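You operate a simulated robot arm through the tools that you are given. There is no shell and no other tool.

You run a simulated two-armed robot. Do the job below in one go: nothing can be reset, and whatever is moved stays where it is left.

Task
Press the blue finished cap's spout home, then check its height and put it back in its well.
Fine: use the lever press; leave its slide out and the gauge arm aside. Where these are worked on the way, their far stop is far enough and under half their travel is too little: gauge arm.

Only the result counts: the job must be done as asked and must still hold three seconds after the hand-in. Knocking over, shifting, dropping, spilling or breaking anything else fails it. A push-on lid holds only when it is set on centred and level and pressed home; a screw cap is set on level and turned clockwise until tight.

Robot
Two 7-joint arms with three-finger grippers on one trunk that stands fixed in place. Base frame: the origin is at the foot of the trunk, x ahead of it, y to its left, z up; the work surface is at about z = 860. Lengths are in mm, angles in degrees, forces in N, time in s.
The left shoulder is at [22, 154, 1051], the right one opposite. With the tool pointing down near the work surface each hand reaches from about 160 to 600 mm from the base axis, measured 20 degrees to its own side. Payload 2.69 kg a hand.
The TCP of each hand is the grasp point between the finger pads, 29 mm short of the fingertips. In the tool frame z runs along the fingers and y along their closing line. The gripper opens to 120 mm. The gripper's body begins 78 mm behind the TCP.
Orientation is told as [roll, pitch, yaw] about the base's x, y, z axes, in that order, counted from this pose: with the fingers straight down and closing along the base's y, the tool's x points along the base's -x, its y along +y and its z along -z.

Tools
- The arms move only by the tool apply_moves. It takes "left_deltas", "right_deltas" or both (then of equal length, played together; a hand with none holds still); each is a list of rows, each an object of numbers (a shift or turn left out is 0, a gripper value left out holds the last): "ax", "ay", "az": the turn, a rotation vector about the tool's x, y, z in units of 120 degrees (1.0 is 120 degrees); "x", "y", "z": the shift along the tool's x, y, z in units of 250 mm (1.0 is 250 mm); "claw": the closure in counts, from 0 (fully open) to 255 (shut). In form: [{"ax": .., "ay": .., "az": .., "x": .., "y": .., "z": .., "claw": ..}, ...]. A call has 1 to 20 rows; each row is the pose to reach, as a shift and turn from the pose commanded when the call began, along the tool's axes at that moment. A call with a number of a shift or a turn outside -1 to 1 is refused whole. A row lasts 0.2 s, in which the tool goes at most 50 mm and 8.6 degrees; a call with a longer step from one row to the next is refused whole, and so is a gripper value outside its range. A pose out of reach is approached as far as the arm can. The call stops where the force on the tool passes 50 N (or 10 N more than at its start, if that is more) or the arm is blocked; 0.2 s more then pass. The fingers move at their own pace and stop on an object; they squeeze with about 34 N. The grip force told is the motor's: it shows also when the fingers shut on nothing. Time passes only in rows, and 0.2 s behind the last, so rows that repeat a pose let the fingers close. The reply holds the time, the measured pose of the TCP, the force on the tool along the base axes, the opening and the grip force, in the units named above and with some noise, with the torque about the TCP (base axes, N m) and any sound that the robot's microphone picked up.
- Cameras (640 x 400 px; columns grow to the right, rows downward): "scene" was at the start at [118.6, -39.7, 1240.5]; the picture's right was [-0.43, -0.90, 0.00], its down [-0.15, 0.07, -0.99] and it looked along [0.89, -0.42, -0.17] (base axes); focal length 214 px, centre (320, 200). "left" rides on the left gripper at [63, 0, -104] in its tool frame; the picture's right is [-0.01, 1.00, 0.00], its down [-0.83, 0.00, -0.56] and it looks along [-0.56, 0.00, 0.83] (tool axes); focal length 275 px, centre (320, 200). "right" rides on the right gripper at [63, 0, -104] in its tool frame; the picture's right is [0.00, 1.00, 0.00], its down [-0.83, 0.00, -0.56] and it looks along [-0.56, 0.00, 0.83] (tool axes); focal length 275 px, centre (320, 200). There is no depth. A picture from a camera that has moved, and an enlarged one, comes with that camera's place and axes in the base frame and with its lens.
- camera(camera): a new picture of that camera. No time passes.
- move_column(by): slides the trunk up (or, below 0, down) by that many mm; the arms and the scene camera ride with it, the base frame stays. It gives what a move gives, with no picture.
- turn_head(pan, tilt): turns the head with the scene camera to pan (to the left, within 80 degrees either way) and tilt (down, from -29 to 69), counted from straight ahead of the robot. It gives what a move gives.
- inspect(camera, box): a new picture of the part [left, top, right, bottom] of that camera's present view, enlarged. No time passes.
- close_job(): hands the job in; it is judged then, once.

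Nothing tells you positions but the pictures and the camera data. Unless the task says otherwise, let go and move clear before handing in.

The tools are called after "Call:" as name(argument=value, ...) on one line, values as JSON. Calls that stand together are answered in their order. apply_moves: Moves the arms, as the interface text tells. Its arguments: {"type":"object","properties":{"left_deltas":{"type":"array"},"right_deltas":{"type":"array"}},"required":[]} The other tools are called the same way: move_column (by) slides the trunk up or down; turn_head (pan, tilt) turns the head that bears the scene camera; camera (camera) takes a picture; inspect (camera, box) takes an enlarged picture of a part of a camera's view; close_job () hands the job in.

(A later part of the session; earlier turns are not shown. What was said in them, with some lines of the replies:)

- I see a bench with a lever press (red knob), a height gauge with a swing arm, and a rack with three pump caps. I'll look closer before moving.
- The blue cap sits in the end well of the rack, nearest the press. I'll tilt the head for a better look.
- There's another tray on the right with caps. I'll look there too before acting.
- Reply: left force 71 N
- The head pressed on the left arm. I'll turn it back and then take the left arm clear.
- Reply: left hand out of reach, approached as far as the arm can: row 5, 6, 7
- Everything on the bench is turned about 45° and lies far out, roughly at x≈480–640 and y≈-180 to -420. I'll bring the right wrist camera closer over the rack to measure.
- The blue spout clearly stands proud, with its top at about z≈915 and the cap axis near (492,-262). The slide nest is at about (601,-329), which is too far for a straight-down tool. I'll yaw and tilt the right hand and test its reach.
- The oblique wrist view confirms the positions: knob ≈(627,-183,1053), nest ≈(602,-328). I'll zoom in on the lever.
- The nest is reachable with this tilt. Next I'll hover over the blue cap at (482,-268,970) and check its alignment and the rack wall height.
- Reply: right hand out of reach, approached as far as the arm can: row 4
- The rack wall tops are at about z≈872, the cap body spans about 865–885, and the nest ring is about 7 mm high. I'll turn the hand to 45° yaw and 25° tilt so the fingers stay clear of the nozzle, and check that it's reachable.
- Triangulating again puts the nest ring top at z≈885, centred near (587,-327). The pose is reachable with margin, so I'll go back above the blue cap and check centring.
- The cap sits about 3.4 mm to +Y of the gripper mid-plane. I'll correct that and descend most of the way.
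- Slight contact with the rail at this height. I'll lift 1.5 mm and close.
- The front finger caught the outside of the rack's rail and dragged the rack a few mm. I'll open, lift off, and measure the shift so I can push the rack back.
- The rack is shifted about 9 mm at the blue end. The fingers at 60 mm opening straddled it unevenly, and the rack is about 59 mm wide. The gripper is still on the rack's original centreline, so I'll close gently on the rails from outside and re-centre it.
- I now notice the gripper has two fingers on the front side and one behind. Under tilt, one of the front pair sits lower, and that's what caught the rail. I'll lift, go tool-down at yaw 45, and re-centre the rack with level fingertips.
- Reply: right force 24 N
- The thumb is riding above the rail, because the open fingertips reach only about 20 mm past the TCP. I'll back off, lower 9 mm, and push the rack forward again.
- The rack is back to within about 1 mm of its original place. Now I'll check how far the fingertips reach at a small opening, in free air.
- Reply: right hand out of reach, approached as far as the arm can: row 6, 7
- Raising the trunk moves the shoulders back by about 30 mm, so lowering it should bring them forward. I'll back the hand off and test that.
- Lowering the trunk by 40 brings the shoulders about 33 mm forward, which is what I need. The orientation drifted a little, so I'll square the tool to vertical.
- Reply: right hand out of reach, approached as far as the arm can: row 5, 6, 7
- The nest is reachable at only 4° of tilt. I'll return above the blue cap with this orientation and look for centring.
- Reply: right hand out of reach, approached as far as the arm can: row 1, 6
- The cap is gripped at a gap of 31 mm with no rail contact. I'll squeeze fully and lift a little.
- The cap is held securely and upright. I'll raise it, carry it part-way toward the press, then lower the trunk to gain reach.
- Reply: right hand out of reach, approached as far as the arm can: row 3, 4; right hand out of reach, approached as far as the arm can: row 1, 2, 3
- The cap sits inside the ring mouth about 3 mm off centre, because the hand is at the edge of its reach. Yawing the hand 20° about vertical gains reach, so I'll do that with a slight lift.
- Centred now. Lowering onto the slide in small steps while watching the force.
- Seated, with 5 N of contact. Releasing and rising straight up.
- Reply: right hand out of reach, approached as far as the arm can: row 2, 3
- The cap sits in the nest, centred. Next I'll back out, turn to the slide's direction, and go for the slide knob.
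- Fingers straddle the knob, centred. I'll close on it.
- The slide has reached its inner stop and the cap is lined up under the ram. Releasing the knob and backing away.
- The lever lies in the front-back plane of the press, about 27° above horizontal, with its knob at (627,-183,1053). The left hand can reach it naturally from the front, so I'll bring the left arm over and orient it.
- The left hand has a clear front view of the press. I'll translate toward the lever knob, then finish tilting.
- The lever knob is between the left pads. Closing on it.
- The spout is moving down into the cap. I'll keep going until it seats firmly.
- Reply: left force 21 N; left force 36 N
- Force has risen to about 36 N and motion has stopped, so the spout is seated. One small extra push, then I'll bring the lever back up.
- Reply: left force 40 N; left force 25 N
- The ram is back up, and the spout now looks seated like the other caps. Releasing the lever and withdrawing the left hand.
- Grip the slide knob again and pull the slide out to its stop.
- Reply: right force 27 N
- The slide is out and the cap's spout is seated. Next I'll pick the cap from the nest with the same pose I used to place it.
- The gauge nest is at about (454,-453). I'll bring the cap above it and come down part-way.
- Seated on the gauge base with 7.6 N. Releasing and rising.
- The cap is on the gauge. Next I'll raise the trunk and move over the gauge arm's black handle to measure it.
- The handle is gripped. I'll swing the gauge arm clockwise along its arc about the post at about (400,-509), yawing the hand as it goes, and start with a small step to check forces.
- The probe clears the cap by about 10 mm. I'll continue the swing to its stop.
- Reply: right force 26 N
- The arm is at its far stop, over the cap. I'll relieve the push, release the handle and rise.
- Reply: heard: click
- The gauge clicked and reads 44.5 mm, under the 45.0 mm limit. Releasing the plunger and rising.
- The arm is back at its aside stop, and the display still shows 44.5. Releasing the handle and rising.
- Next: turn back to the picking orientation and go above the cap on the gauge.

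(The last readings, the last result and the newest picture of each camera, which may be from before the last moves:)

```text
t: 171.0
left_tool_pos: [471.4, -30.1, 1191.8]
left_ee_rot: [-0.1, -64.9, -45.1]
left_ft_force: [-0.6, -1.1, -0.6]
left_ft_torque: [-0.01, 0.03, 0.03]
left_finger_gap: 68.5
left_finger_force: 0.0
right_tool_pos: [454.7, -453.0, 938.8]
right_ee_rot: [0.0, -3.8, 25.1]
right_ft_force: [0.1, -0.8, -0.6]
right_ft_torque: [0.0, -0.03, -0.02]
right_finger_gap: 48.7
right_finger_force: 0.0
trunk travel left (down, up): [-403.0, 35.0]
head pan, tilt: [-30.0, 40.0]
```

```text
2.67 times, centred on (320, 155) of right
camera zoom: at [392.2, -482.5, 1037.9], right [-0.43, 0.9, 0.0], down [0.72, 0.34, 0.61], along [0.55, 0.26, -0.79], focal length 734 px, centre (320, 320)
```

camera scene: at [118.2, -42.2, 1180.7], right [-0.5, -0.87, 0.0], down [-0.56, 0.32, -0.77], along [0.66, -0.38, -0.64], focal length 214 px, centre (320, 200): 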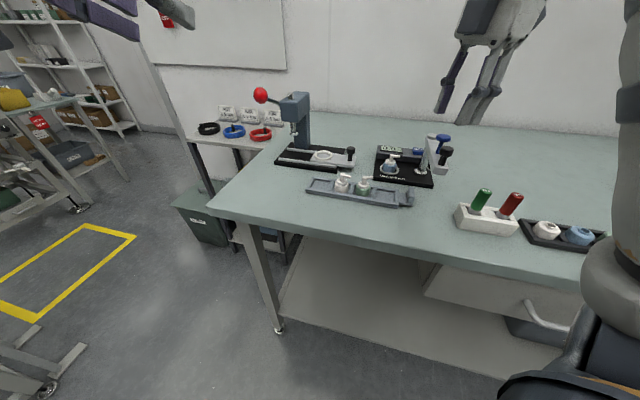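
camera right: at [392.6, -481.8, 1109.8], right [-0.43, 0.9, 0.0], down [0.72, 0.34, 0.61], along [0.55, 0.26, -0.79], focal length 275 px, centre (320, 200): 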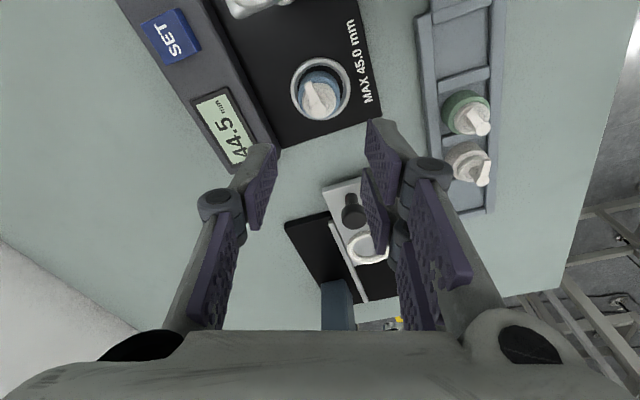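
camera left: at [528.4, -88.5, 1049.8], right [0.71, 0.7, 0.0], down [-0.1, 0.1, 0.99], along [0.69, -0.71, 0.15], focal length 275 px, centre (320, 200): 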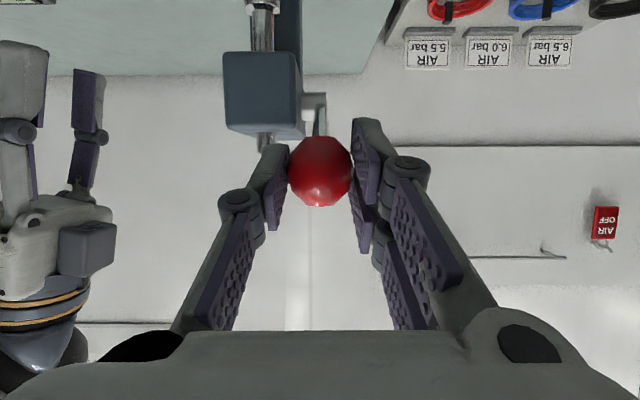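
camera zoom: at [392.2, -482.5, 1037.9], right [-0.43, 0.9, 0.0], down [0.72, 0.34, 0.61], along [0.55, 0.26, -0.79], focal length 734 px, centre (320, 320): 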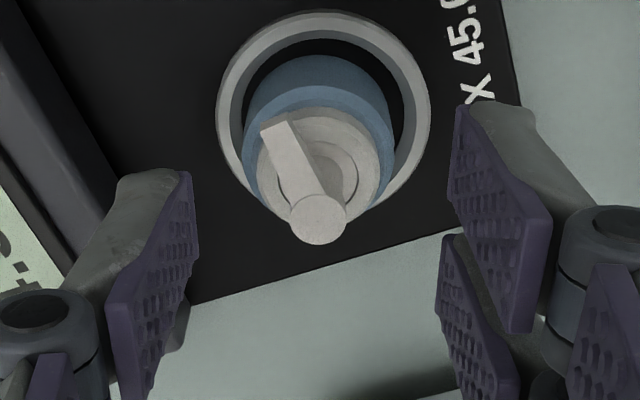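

Call:
apply_moves(right_deltas=[{"x": -0.006, "z": 0.0}, {"x": -0.002, "z": 0.06}, {"x": 0.0015, "z": 0.1106}, {"x": 0.0015, "z": 0.1106}])

Call:
inspect(camera="right", box=[230, 80, 410, 230])

Call:
inspect(camera="scene", box=[380, 110, 440, 170])

```text
t: 172.0
left_tool_pos: [471.6, -30.1, 1192.2]
left_ee_rot: [0.0, -65.0, -45.1]
left_ft_force: [-0.3, -0.8, -0.7]
left_ft_torque: [0.03, 0.0, 0.03]
left_finger_gap: 68.4
left_finger_force: 0.1
right_tool_pos: [455.9, -451.5, 913.1]
right_ee_rot: [-0.2, -3.7, 25.1]
right_ft_force: [0.2, 1.0, -0.4]
right_ft_torque: [-0.02, 0.01, 0.02]
right_finger_gap: 48.6
right_finger_force: 0.0
trunk travel left (down, up): [-403.0, 35.0]
head pan, tilt: [-30.0, 40.0]
```

```text
2.67 times, centred on (320, 155) of right
camera zoom: at [393.6, -482.1, 1012.4], right [-0.43, 0.9, 0.0], down [0.72, 0.34, 0.61], along [0.55, 0.26, -0.79], focal length 734 px, centre (320, 320)
```

zoom: 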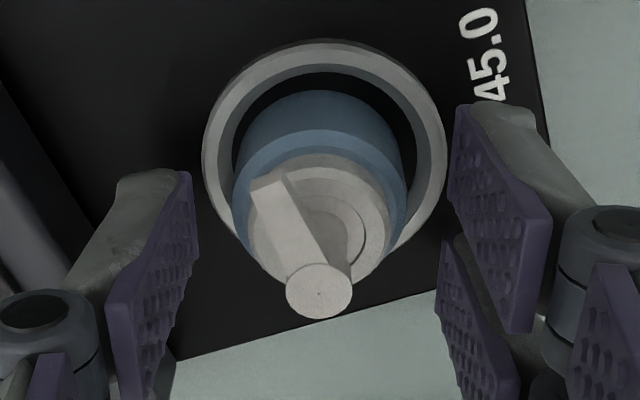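

```text
6.67 times, centred on (410, 140) of scene
camera zoom: at [118.1, -42.2, 1180.7], right [-0.5, -0.87, 0.0], down [-0.56, 0.32, -0.77], along [0.66, -0.38, -0.64], focal length 1430 px, centre (-280, 600)
```

zoom: 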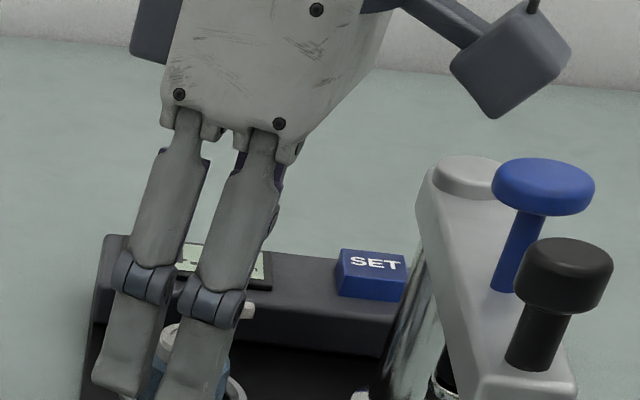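

Call:
apply_moves(right_deltas=[{"z": 0.0095}, {"z": 0.0095, "claw": 175}, {"z": 0.0095, "claw": 188}, {"z": 0.0095, "claw": 205}, {"z": 0.0095, "claw": 255}, {"z": 0.0095, "claw": 255}])

Call:
inspect(camera="right", box=[230, 80, 410, 230])

```text
t: 173.4
left_tool_pos: [471.1, -30.2, 1192.2]
left_ee_rot: [0.0, -64.8, -45.2]
left_ft_force: [0.6, -0.7, 0.9]
left_ft_torque: [-0.01, -0.06, -0.01]
left_finger_gap: 68.2
left_finger_force: 0.1
right_tool_pos: [456.5, -452.3, 910.3]
right_ee_rot: [0.0, -3.8, 25.2]
right_ft_force: [-0.2, -0.1, 0.5]
right_ft_torque: [-0.03, 0.02, 0.04]
right_finger_gap: 31.2
right_finger_force: 10.2
trunk travel left (down, up): [-403.0, 35.0]
head pan, tilt: [-30.0, 40.0]
```

```text
2.67 times, centred on (320, 155) of right
camera zoom: at [394.0, -482.4, 1010.0], right [-0.43, 0.9, 0.0], down [0.72, 0.34, 0.61], along [0.55, 0.26, -0.79], focal length 734 px, centre (320, 320)
```

zoom: 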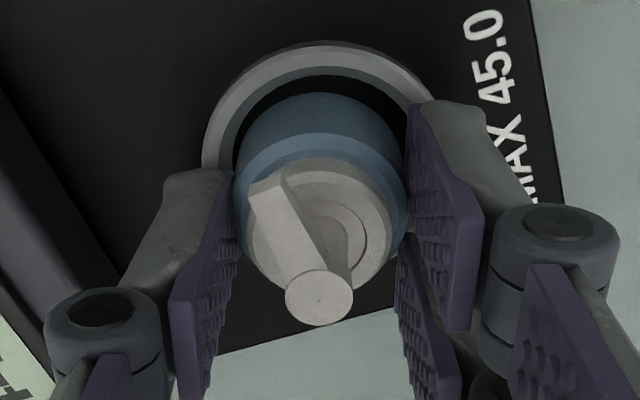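

Call:
apply_moves(right_deltas=[{"x": -0.002, "z": -0.03}, {"x": -0.006, "z": -0.09}, {"x": -0.011, "z": -0.165}, {"x": -0.0164, "z": -0.24}, {"x": -0.0164, "z": -0.24}])

Call:
apply_moves(right_deltas=[{"ax": -0.0038, "az": -0.0554}, {"ax": -0.0075, "az": -0.1109}, {"ax": -0.0113, "az": -0.1663}, {"ax": -0.0113, "az": -0.1663}])

Call:
camera(camera="right")

Call:
inspect(camera="scene", box=[360, 80, 480, 190])

```text
t: 174.6
left_tool_pos: [472.1, -29.4, 1191.7]
left_ee_rot: [-0.1, -64.9, -45.3]
left_ft_force: [1.3, -0.6, 0.4]
left_ft_torque: [-0.03, -0.02, 0.01]
left_finger_gap: 68.2
left_finger_force: 0.1
right_tool_pos: [455.9, -452.3, 970.8]
right_ee_rot: [0.0, -3.8, 25.1]
right_ft_force: [0.3, 0.2, -0.3]
right_ft_torque: [0.0, 0.01, -0.01]
right_finger_gap: 31.5
right_finger_force: 10.5
trunk travel left (down, up): [-403.0, 35.0]
head pan, tilt: [-30.0, 40.0]
```

```text
t: 175.6
left_tool_pos: [471.1, -29.6, 1191.4]
left_ee_rot: [0.1, -64.9, -45.3]
left_ft_force: [-0.2, 1.1, -0.8]
left_ft_torque: [0.0, -0.01, 0.04]
left_finger_gap: 68.4
left_finger_force: 0.1
right_tool_pos: [457.0, -451.9, 970.6]
right_ee_rot: [0.0, -3.8, 45.3]
right_ft_force: [0.0, 0.3, -0.4]
right_ft_torque: [0.0, 0.01, 0.03]
right_finger_gap: 31.5
right_finger_force: 10.7
trunk travel left (down, up): [-403.0, 35.0]
head pan, tilt: [-30.0, 40.0]
```

```text
taken
camera right: at [408.0, -501.7, 1070.2], right [-0.71, 0.7, 0.0], down [0.56, 0.56, 0.61], along [0.43, 0.43, -0.79], focal length 275 px, centre (320, 200)
```

right: 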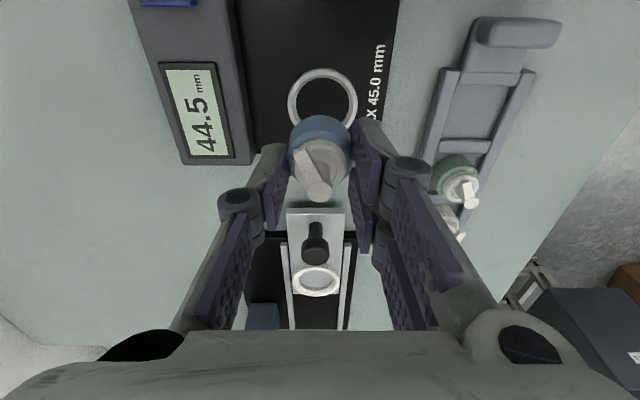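

```text
3.64 times, centred on (420, 135) of scene
camera zoom: at [118.2, -42.2, 1180.7], right [-0.5, -0.87, 0.0], down [-0.56, 0.32, -0.77], along [0.66, -0.38, -0.64], focal length 780 px, centre (-44, 436)
```

zoom: 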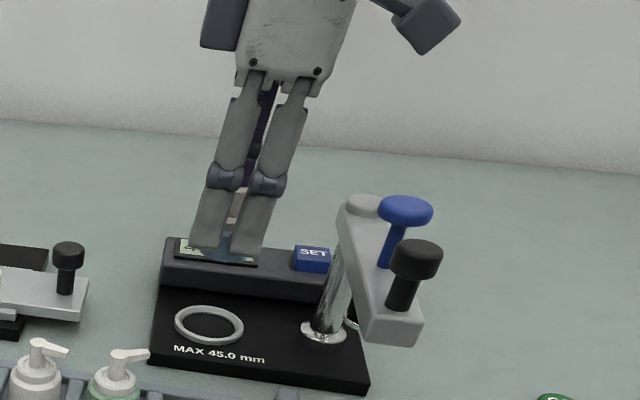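

Call:
apply_moves(right_deltas=[{"x": -0.105, "y": 0.077, "z": 0.0}, {"x": -0.21, "y": 0.154, "z": 0.01}, {"x": -0.314, "y": 0.231, "z": 0.02}, {"x": -0.42, "y": 0.308, "z": 0.035}, {"x": -0.525, "y": 0.385, "z": 0.05}, {"x": -0.628, "y": 0.461, "z": 0.063}, {"x": -0.628, "y": 0.461, "z": 0.063}])

Call:
camera(camera="right")

Call:
inspect(camera="right", box=[230, 60, 410, 210])

```text
t: 177.2
left_tool_pos: [472.0, -29.8, 1191.9]
left_ee_rot: [-0.1, -64.9, -45.3]
left_ft_force: [0.1, 0.4, 0.9]
left_ft_torque: [-0.01, 0.02, -0.01]
left_finger_gap: 68.5
left_finger_force: 0.0
right_tool_pos: [486.7, -257.6, 965.4]
right_ee_rot: [0.1, -3.7, 45.1]
right_ft_force: [0.0, -0.5, 0.4]
right_ft_torque: [0.0, -0.02, 0.0]
right_finger_gap: 31.1
right_finger_force: 10.0
trunk travel left (down, up): [-403.0, 35.0]
head pan, tilt: [-30.0, 40.0]
```

```text
taken
camera right: at [438.0, -307.5, 1064.3], right [-0.71, 0.7, 0.0], down [0.56, 0.56, 0.61], along [0.43, 0.43, -0.79], focal length 275 px, centre (320, 200)
```

right: 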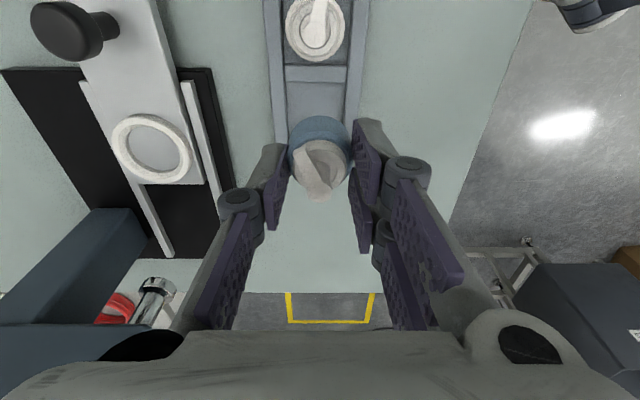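

```text
2.67 times, centred on (320, 135) of right
camera zoom: at [438.0, -307.5, 1064.3], right [-0.71, 0.7, 0.0], down [0.56, 0.56, 0.61], along [0.43, 0.43, -0.79], focal length 734 px, centre (320, 373)
```

zoom: 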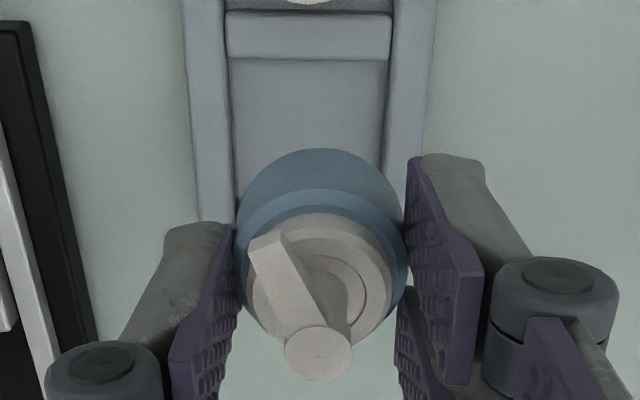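

Call:
apply_moves(right_deltas=[{"x": -0.004, "y": -0.0132}, {"x": 0.002, "y": -0.0132, "z": 0.09}, {"x": 0.007, "y": -0.0132, "z": 0.161}, {"x": 0.007, "y": -0.0132, "z": 0.161}])

Call:
inspect(camera="right", box=[230, 60, 410, 210])

Call:
turn_head(pan=-5, tilt=35)

Call:
inspect(camera="scene", box=[390, 160, 490, 240])

```text
t: 178.2
left_tool_pos: [471.5, -29.6, 1193.1]
left_ee_rot: [0.0, -64.9, -45.4]
left_ft_force: [-0.5, 0.2, 0.5]
left_ft_torque: [-0.05, 0.01, -0.02]
left_finger_gap: 68.1
left_finger_force: 0.0
right_tool_pos: [489.0, -259.7, 924.9]
right_ee_rot: [0.0, -3.8, 45.1]
right_ft_force: [-0.6, 0.7, 0.2]
right_ft_torque: [-0.02, 0.0, -0.04]
right_finger_gap: 31.4
right_finger_force: 10.3
trunk travel left (down, up): [-403.0, 35.0]
head pan, tilt: [-30.0, 40.0]
```

```text
2.67 times, centred on (320, 135) of right
camera zoom: at [440.5, -310.2, 1024.0], right [-0.71, 0.7, 0.0], down [0.56, 0.56, 0.61], along [0.43, 0.43, -0.79], focal length 734 px, centre (320, 373)
```

zoom: 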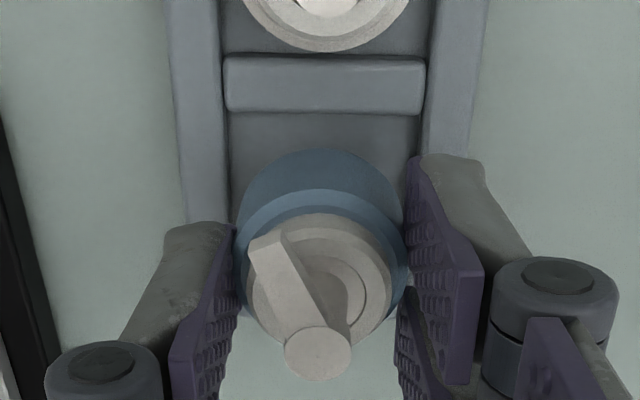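

```text
t: 179.1
left_tool_pos: [471.4, -30.0, 1192.1]
left_ee_rot: [0.1, -64.9, -45.1]
left_ft_force: [-0.3, 0.8, 0.8]
left_ft_torque: [0.02, 0.0, 0.02]
left_finger_gap: 68.1
left_finger_force: 0.0
right_tool_pos: [487.6, -260.2, 924.9]
right_ee_rot: [0.0, -3.8, 45.0]
right_ft_force: [-0.2, -0.6, 0.6]
right_ft_torque: [0.02, 0.03, 0.0]
right_finger_gap: 31.1
right_finger_force: 10.1
trunk travel left (down, up): [-403.0, 35.0]
head pan, tilt: [-5.0, 35.0]
```

```text
5.00 times, centred on (440, 200) of scene
camera zoom: at [132.3, -7.5, 1188.3], right [-0.09, -1.0, 0.0], down [-0.57, 0.05, -0.82], along [0.82, -0.07, -0.57], focal length 1072 px, centre (-280, 200)
```

zoom: 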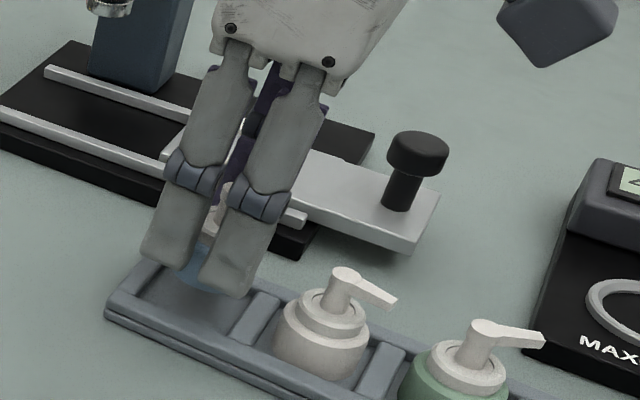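

Call:
apply_moves(right_deltas=[{"x": 0.0015, "y": 0.002, "z": 0.03}, {"x": 0.003, "y": 0.002, "z": 0.05}, {"x": 0.0042, "y": 0.002, "z": 0.0639}, {"x": 0.0042, "y": 0.002, "z": 0.0639}])

Call:
apply_moves(right_deltas=[{"z": 0.004}, {"z": 0.008}, {"z": 0.008}])

Call:
inspect(camera="right", box=[230, 60, 410, 210])

Call:
inspect(camera="scene", box=[395, 180, 455, 235])

```text
t: 180.1
left_tool_pos: [472.2, -29.1, 1191.7]
left_ee_rot: [0.0, -64.9, -45.2]
left_ft_force: [-0.2, -0.9, -0.1]
left_ft_torque: [0.0, 0.04, 0.0]
left_finger_gap: 68.6
left_finger_force: 0.1
right_tool_pos: [487.6, -259.6, 908.4]
right_ee_rot: [0.1, -3.8, 45.2]
right_ft_force: [1.1, -0.6, 0.9]
right_ft_torque: [-0.01, -0.01, 0.06]
right_finger_gap: 31.1
right_finger_force: 10.0
trunk travel left (down, up): [-403.0, 35.0]
head pan, tilt: [-5.0, 35.0]
```

```text
t: 180.9
left_tool_pos: [471.9, -29.6, 1191.3]
left_ee_rot: [-0.1, -64.9, -45.2]
left_ft_force: [-0.3, -0.3, -0.6]
left_ft_torque: [0.01, -0.01, 0.0]
left_finger_gap: 68.1
left_finger_force: 0.1
right_tool_pos: [488.8, -258.8, 906.6]
right_ee_rot: [0.1, -3.8, 45.1]
right_ft_force: [1.0, 0.7, 0.0]
right_ft_torque: [-0.04, 0.01, -0.02]
right_finger_gap: 31.1
right_finger_force: 9.6
trunk travel left (down, up): [-403.0, 35.0]
head pan, tilt: [-5.0, 35.0]
```

```text
2.67 times, centred on (320, 135) of right
camera zoom: at [440.5, -309.4, 1005.9], right [-0.71, 0.7, 0.0], down [0.56, 0.56, 0.61], along [0.43, 0.43, -0.79], focal length 734 px, centre (320, 373)
```

zoom: 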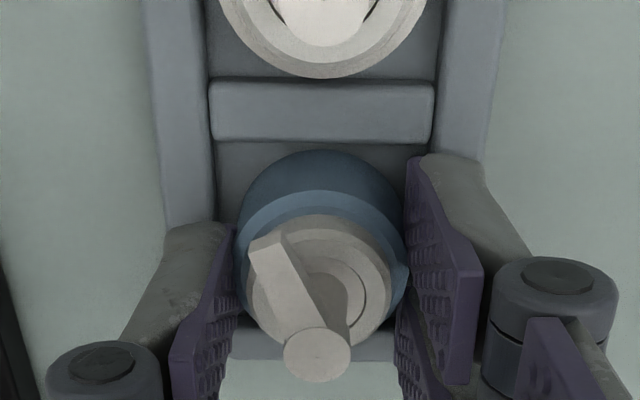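

```text
7.27 times, centred on (425, 208) of scene
camera zoom: at [132.3, -7.4, 1188.3], right [-0.09, -1.0, 0.0], down [-0.57, 0.05, -0.82], along [0.82, -0.07, -0.57], focal length 1560 px, centre (-444, 146)
```

zoom: 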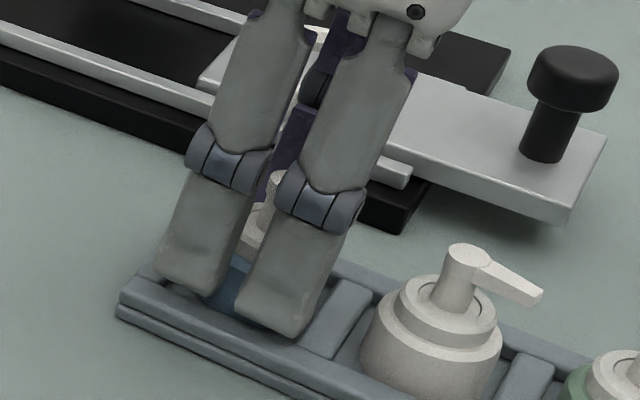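

Call:
apply_moves(right_deltas=[{"z": 0.004}, {"z": 0.004}])

Call:
apply_moves(right_deltas=[{"z": 0.004}, {"z": 0.004}])

```text
t: 181.5
left_tool_pos: [471.8, -29.3, 1192.2]
left_ee_rot: [0.0, -64.9, -45.2]
left_ft_force: [0.2, 0.0, 0.1]
left_ft_torque: [0.02, 0.01, -0.03]
left_finger_gap: 68.2
left_finger_force: 0.0
right_tool_pos: [487.9, -259.0, 905.4]
right_ee_rot: [0.0, -3.8, 45.2]
right_ft_force: [-0.5, 0.1, -0.2]
right_ft_torque: [-0.01, 0.0, 0.0]
right_finger_gap: 31.4
right_finger_force: 10.7
trunk travel left (down, up): [-403.0, 35.0]
head pan, tilt: [-5.0, 35.0]
```

```text
t: 182.1
left_tool_pos: [472.3, -29.3, 1193.2]
left_ee_rot: [0.1, -64.9, -45.2]
left_ft_force: [0.0, -0.4, -0.2]
left_ft_torque: [-0.02, -0.02, 0.0]
left_finger_gap: 68.1
left_finger_force: 0.1
right_tool_pos: [489.1, -259.9, 905.2]
right_ee_rot: [0.1, -3.8, 45.1]
right_ft_force: [-0.6, -0.2, 0.8]
right_ft_torque: [-0.01, -0.02, 0.0]
right_finger_gap: 31.0
right_finger_force: 9.5
trunk travel left (down, up): [-403.0, 35.0]
head pan, tilt: [-5.0, 35.0]
```

Call:
apply_moves(right_deltas=[{"z": 0.003}, {"z": 0.003}])

```text
t: 182.7
left_tool_pos: [471.7, -30.1, 1192.7]
left_ee_rot: [0.0, -64.8, -45.1]
left_ft_force: [0.7, 0.1, -1.1]
left_ft_torque: [0.01, -0.03, -0.02]
left_finger_gap: 68.2
left_finger_force: 0.1
right_tool_pos: [488.1, -259.8, 903.4]
right_ee_rot: [0.0, -3.8, 45.1]
right_ft_force: [0.3, 0.3, 1.8]
right_ft_torque: [-0.02, -0.04, -0.02]
right_finger_gap: 31.1
right_finger_force: 10.3
trunk travel left (down, up): [-403.0, 35.0]
head pan, tilt: [-5.0, 35.0]
```

Call:
apply_moves(right_deltas=[{"z": -0.001, "claw": 200}, {"z": -0.002, "claw": 190}, {"z": -0.003, "claw": 178}, {"z": -0.004, "claw": 165}, {"z": -0.004, "claw": 150}, {"z": -0.004, "claw": 150}])

Call:
apply_moves(right_deltas=[{"x": -0.0027, "z": -0.04}, {"x": -0.0082, "z": -0.12}, {"x": -0.015, "z": -0.22}, {"x": -0.022, "z": -0.32}])

Call:
camera(camera="right")

Call:
inspect(camera="scene", box=[390, 160, 490, 240])

```text
t: 184.1
left_tool_pos: [471.4, -30.2, 1192.0]
left_ee_rot: [0.1, -64.8, -45.2]
left_ft_force: [0.1, -0.6, 0.5]
left_ft_torque: [-0.05, 0.02, 0.0]
left_finger_gap: 68.2
left_finger_force: 0.1
right_tool_pos: [489.1, -260.2, 905.1]
right_ee_rot: [0.1, -3.7, 45.0]
right_ft_force: [-0.4, 0.1, -0.7]
right_ft_torque: [0.02, 0.01, -0.02]
right_finger_gap: 49.5
right_finger_force: 0.1
trunk travel left (down, up): [-403.0, 35.0]
head pan, tilt: [-5.0, 35.0]
```

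```text
t: 185.1
left_tool_pos: [470.8, -29.7, 1191.2]
left_ee_rot: [0.0, -64.9, -45.4]
left_ft_force: [-1.5, 0.0, -0.6]
left_ft_torque: [-0.01, 0.02, 0.01]
left_finger_gap: 68.5
left_finger_force: 0.1
right_tool_pos: [489.0, -259.1, 985.2]
right_ee_rot: [0.0, -3.9, 45.0]
right_ft_force: [0.7, 0.7, 0.1]
right_ft_torque: [-0.01, 0.0, 0.01]
right_finger_gap: 49.2
right_finger_force: 0.2
trunk travel left (down, up): [-403.0, 35.0]
head pan, tilt: [-5.0, 35.0]
```

```text
taken
camera right: at [440.3, -309.1, 1084.4], right [-0.71, 0.7, 0.0], down [0.56, 0.56, 0.61], along [0.43, 0.43, -0.79], focal length 275 px, centre (320, 200)
```

right: 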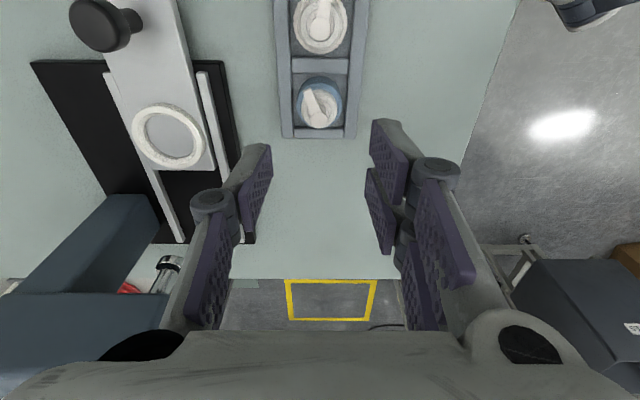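

```text
5.00 times, centred on (440, 200) of scene
camera zoom: at [132.1, -7.3, 1188.3], right [-0.09, -1.0, 0.0], down [-0.57, 0.05, -0.82], along [0.82, -0.07, -0.57], focal length 1072 px, centre (-280, 200)
```

zoom: 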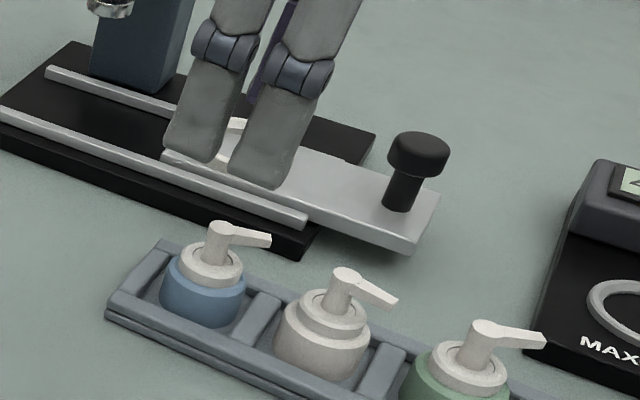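

The cap is back in its well with its spout home. I'll move the hands clear and check everything, including the rack's position against the first pictures.

Call:
apply_moves(right_deltas=[{"x": 0.04, "y": 0.0, "z": -0.1}, {"x": 0.12, "y": 0.03, "z": -0.2}, {"x": 0.22, "y": 0.06, "z": -0.29}, {"x": 0.33, "y": 0.09, "z": -0.38}, {"x": 0.43, "y": 0.113, "z": -0.473}, {"x": 0.478, "y": 0.113, "z": -0.473}])

Call:
move_column(by=10)

Call:
camera(camera="scene")

Call:
inspect(camera="scene", box=[390, 190, 490, 255])

Call:
inspect(camera="scene", box=[400, 200, 450, 235])

Call:
inspect(camera="scene", box=[460, 160, 620, 280])

```text
t: 186.5
left_tool_pos: [472.2, -30.4, 1191.9]
left_ee_rot: [0.0, -64.9, -45.1]
left_ft_force: [-1.0, -0.1, -0.2]
left_ft_torque: [-0.03, -0.01, -0.03]
left_finger_gap: 68.1
left_finger_force: 0.1
right_tool_pos: [378.3, -328.6, 1093.5]
right_ee_rot: [0.0, -3.8, 45.0]
right_ft_force: [0.2, 0.2, 0.7]
right_ft_torque: [0.03, -0.02, 0.0]
right_finger_gap: 49.2
right_finger_force: 0.1
trunk travel left (down, up): [-403.0, 35.0]
head pan, tilt: [-5.0, 35.0]
```

```text
t: 187.1
left_tool_pos: [470.7, -29.1, 1202.6]
left_ee_rot: [-0.1, -64.8, -45.2]
left_ft_force: [0.7, 0.6, -1.4]
left_ft_torque: [0.0, -0.01, 0.0]
left_finger_gap: 68.0
left_finger_force: 0.0
right_tool_pos: [380.1, -329.1, 1105.9]
right_ee_rot: [0.1, -3.7, 45.1]
right_ft_force: [0.2, -0.8, -0.3]
right_ft_torque: [-0.01, -0.01, -0.03]
right_finger_gap: 49.6
right_finger_force: 0.0
trunk travel left (down, up): [-413.0, 25.0]
head pan, tilt: [-5.0, 35.0]
```

```text
taken
camera scene: at [123.0, -7.4, 1199.9], right [-0.09, -1.0, 0.0], down [-0.57, 0.05, -0.82], along [0.82, -0.07, -0.57], focal length 214 px, centre (320, 200)
```

scene: 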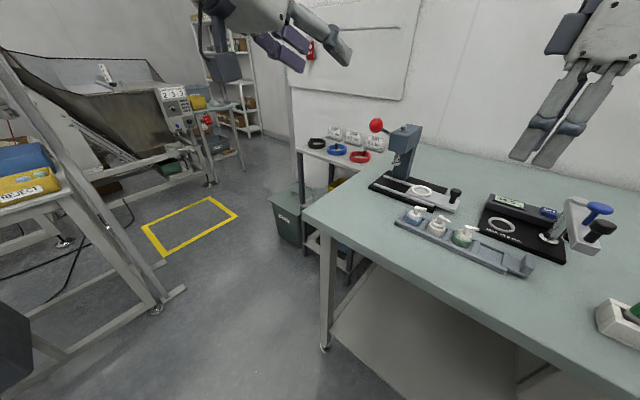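

```text
6.15 times, centred on (440, 222) of scene
camera zoom: at [123.0, -7.4, 1199.9], right [-0.09, -1.0, 0.0], down [-0.57, 0.05, -0.82], along [0.82, -0.07, -0.57], focal length 1320 px, centre (-418, 62)
```

zoom: 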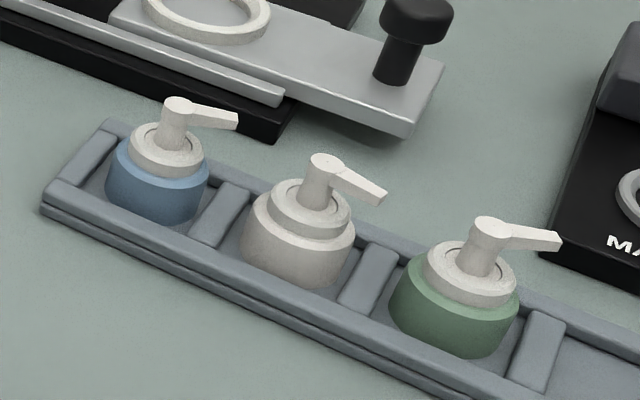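

```text
11.43 times, centred on (425, 218) of scene
camera zoom: at [123.0, -7.4, 1199.9], right [-0.09, -1.0, 0.0], down [-0.57, 0.05, -0.82], along [0.82, -0.07, -0.57], focal length 2451 px, centre (-880, 0)
```

zoom: 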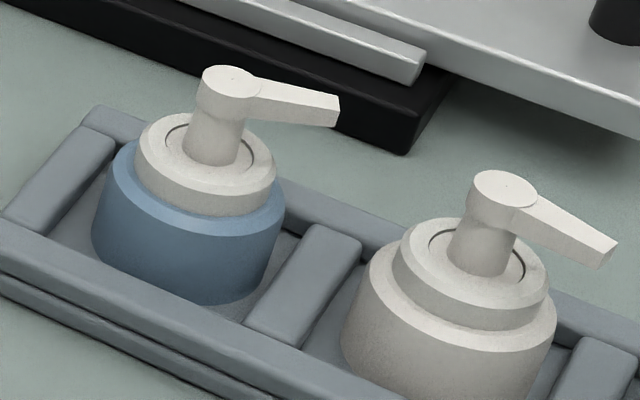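

```text
3.33 times, centred on (540, 220) of scene
camera zoom: at [123.0, -7.4, 1199.9], right [-0.09, -1.0, 0.0], down [-0.57, 0.05, -0.82], along [0.82, -0.07, -0.57], focal length 715 px, centre (-413, 133)
```

zoom: 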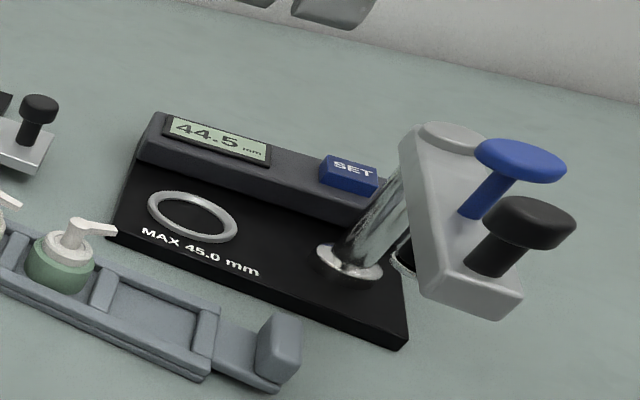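

Everything is in place: the blue cap is in its well with its spout flush, the gauge reads 44.5 mm, the slide is out, the gauge arm is aside, the lever is up and the hands are clear. I'm handing the job in.

Call:
close_job()

```text
The job is handed in.
```

The blue cap's spout is pressed home and the cap is back in its well. I checked its height on the gauge: it read 44.5 mm, under the 45.0 mm limit.

- **Press:** I worked the lever until it stopped firmly, then raised it again. The slide is pulled back out to its stop.
- **Gauge arm:** I swung it to its far stop over the cap for the check, then back to its stop aside.
- **Rack shifted and put back:** On my first try at gripping the cap, a finger caught the rack's rail and dragged the rack about 9 mm at the blue end. I pushed it back, and the last pictures show it within about 1–2 mm of where it started. No cap tipped or left its well when this happened.

The hand-in was accepted, but it gave no verdict.
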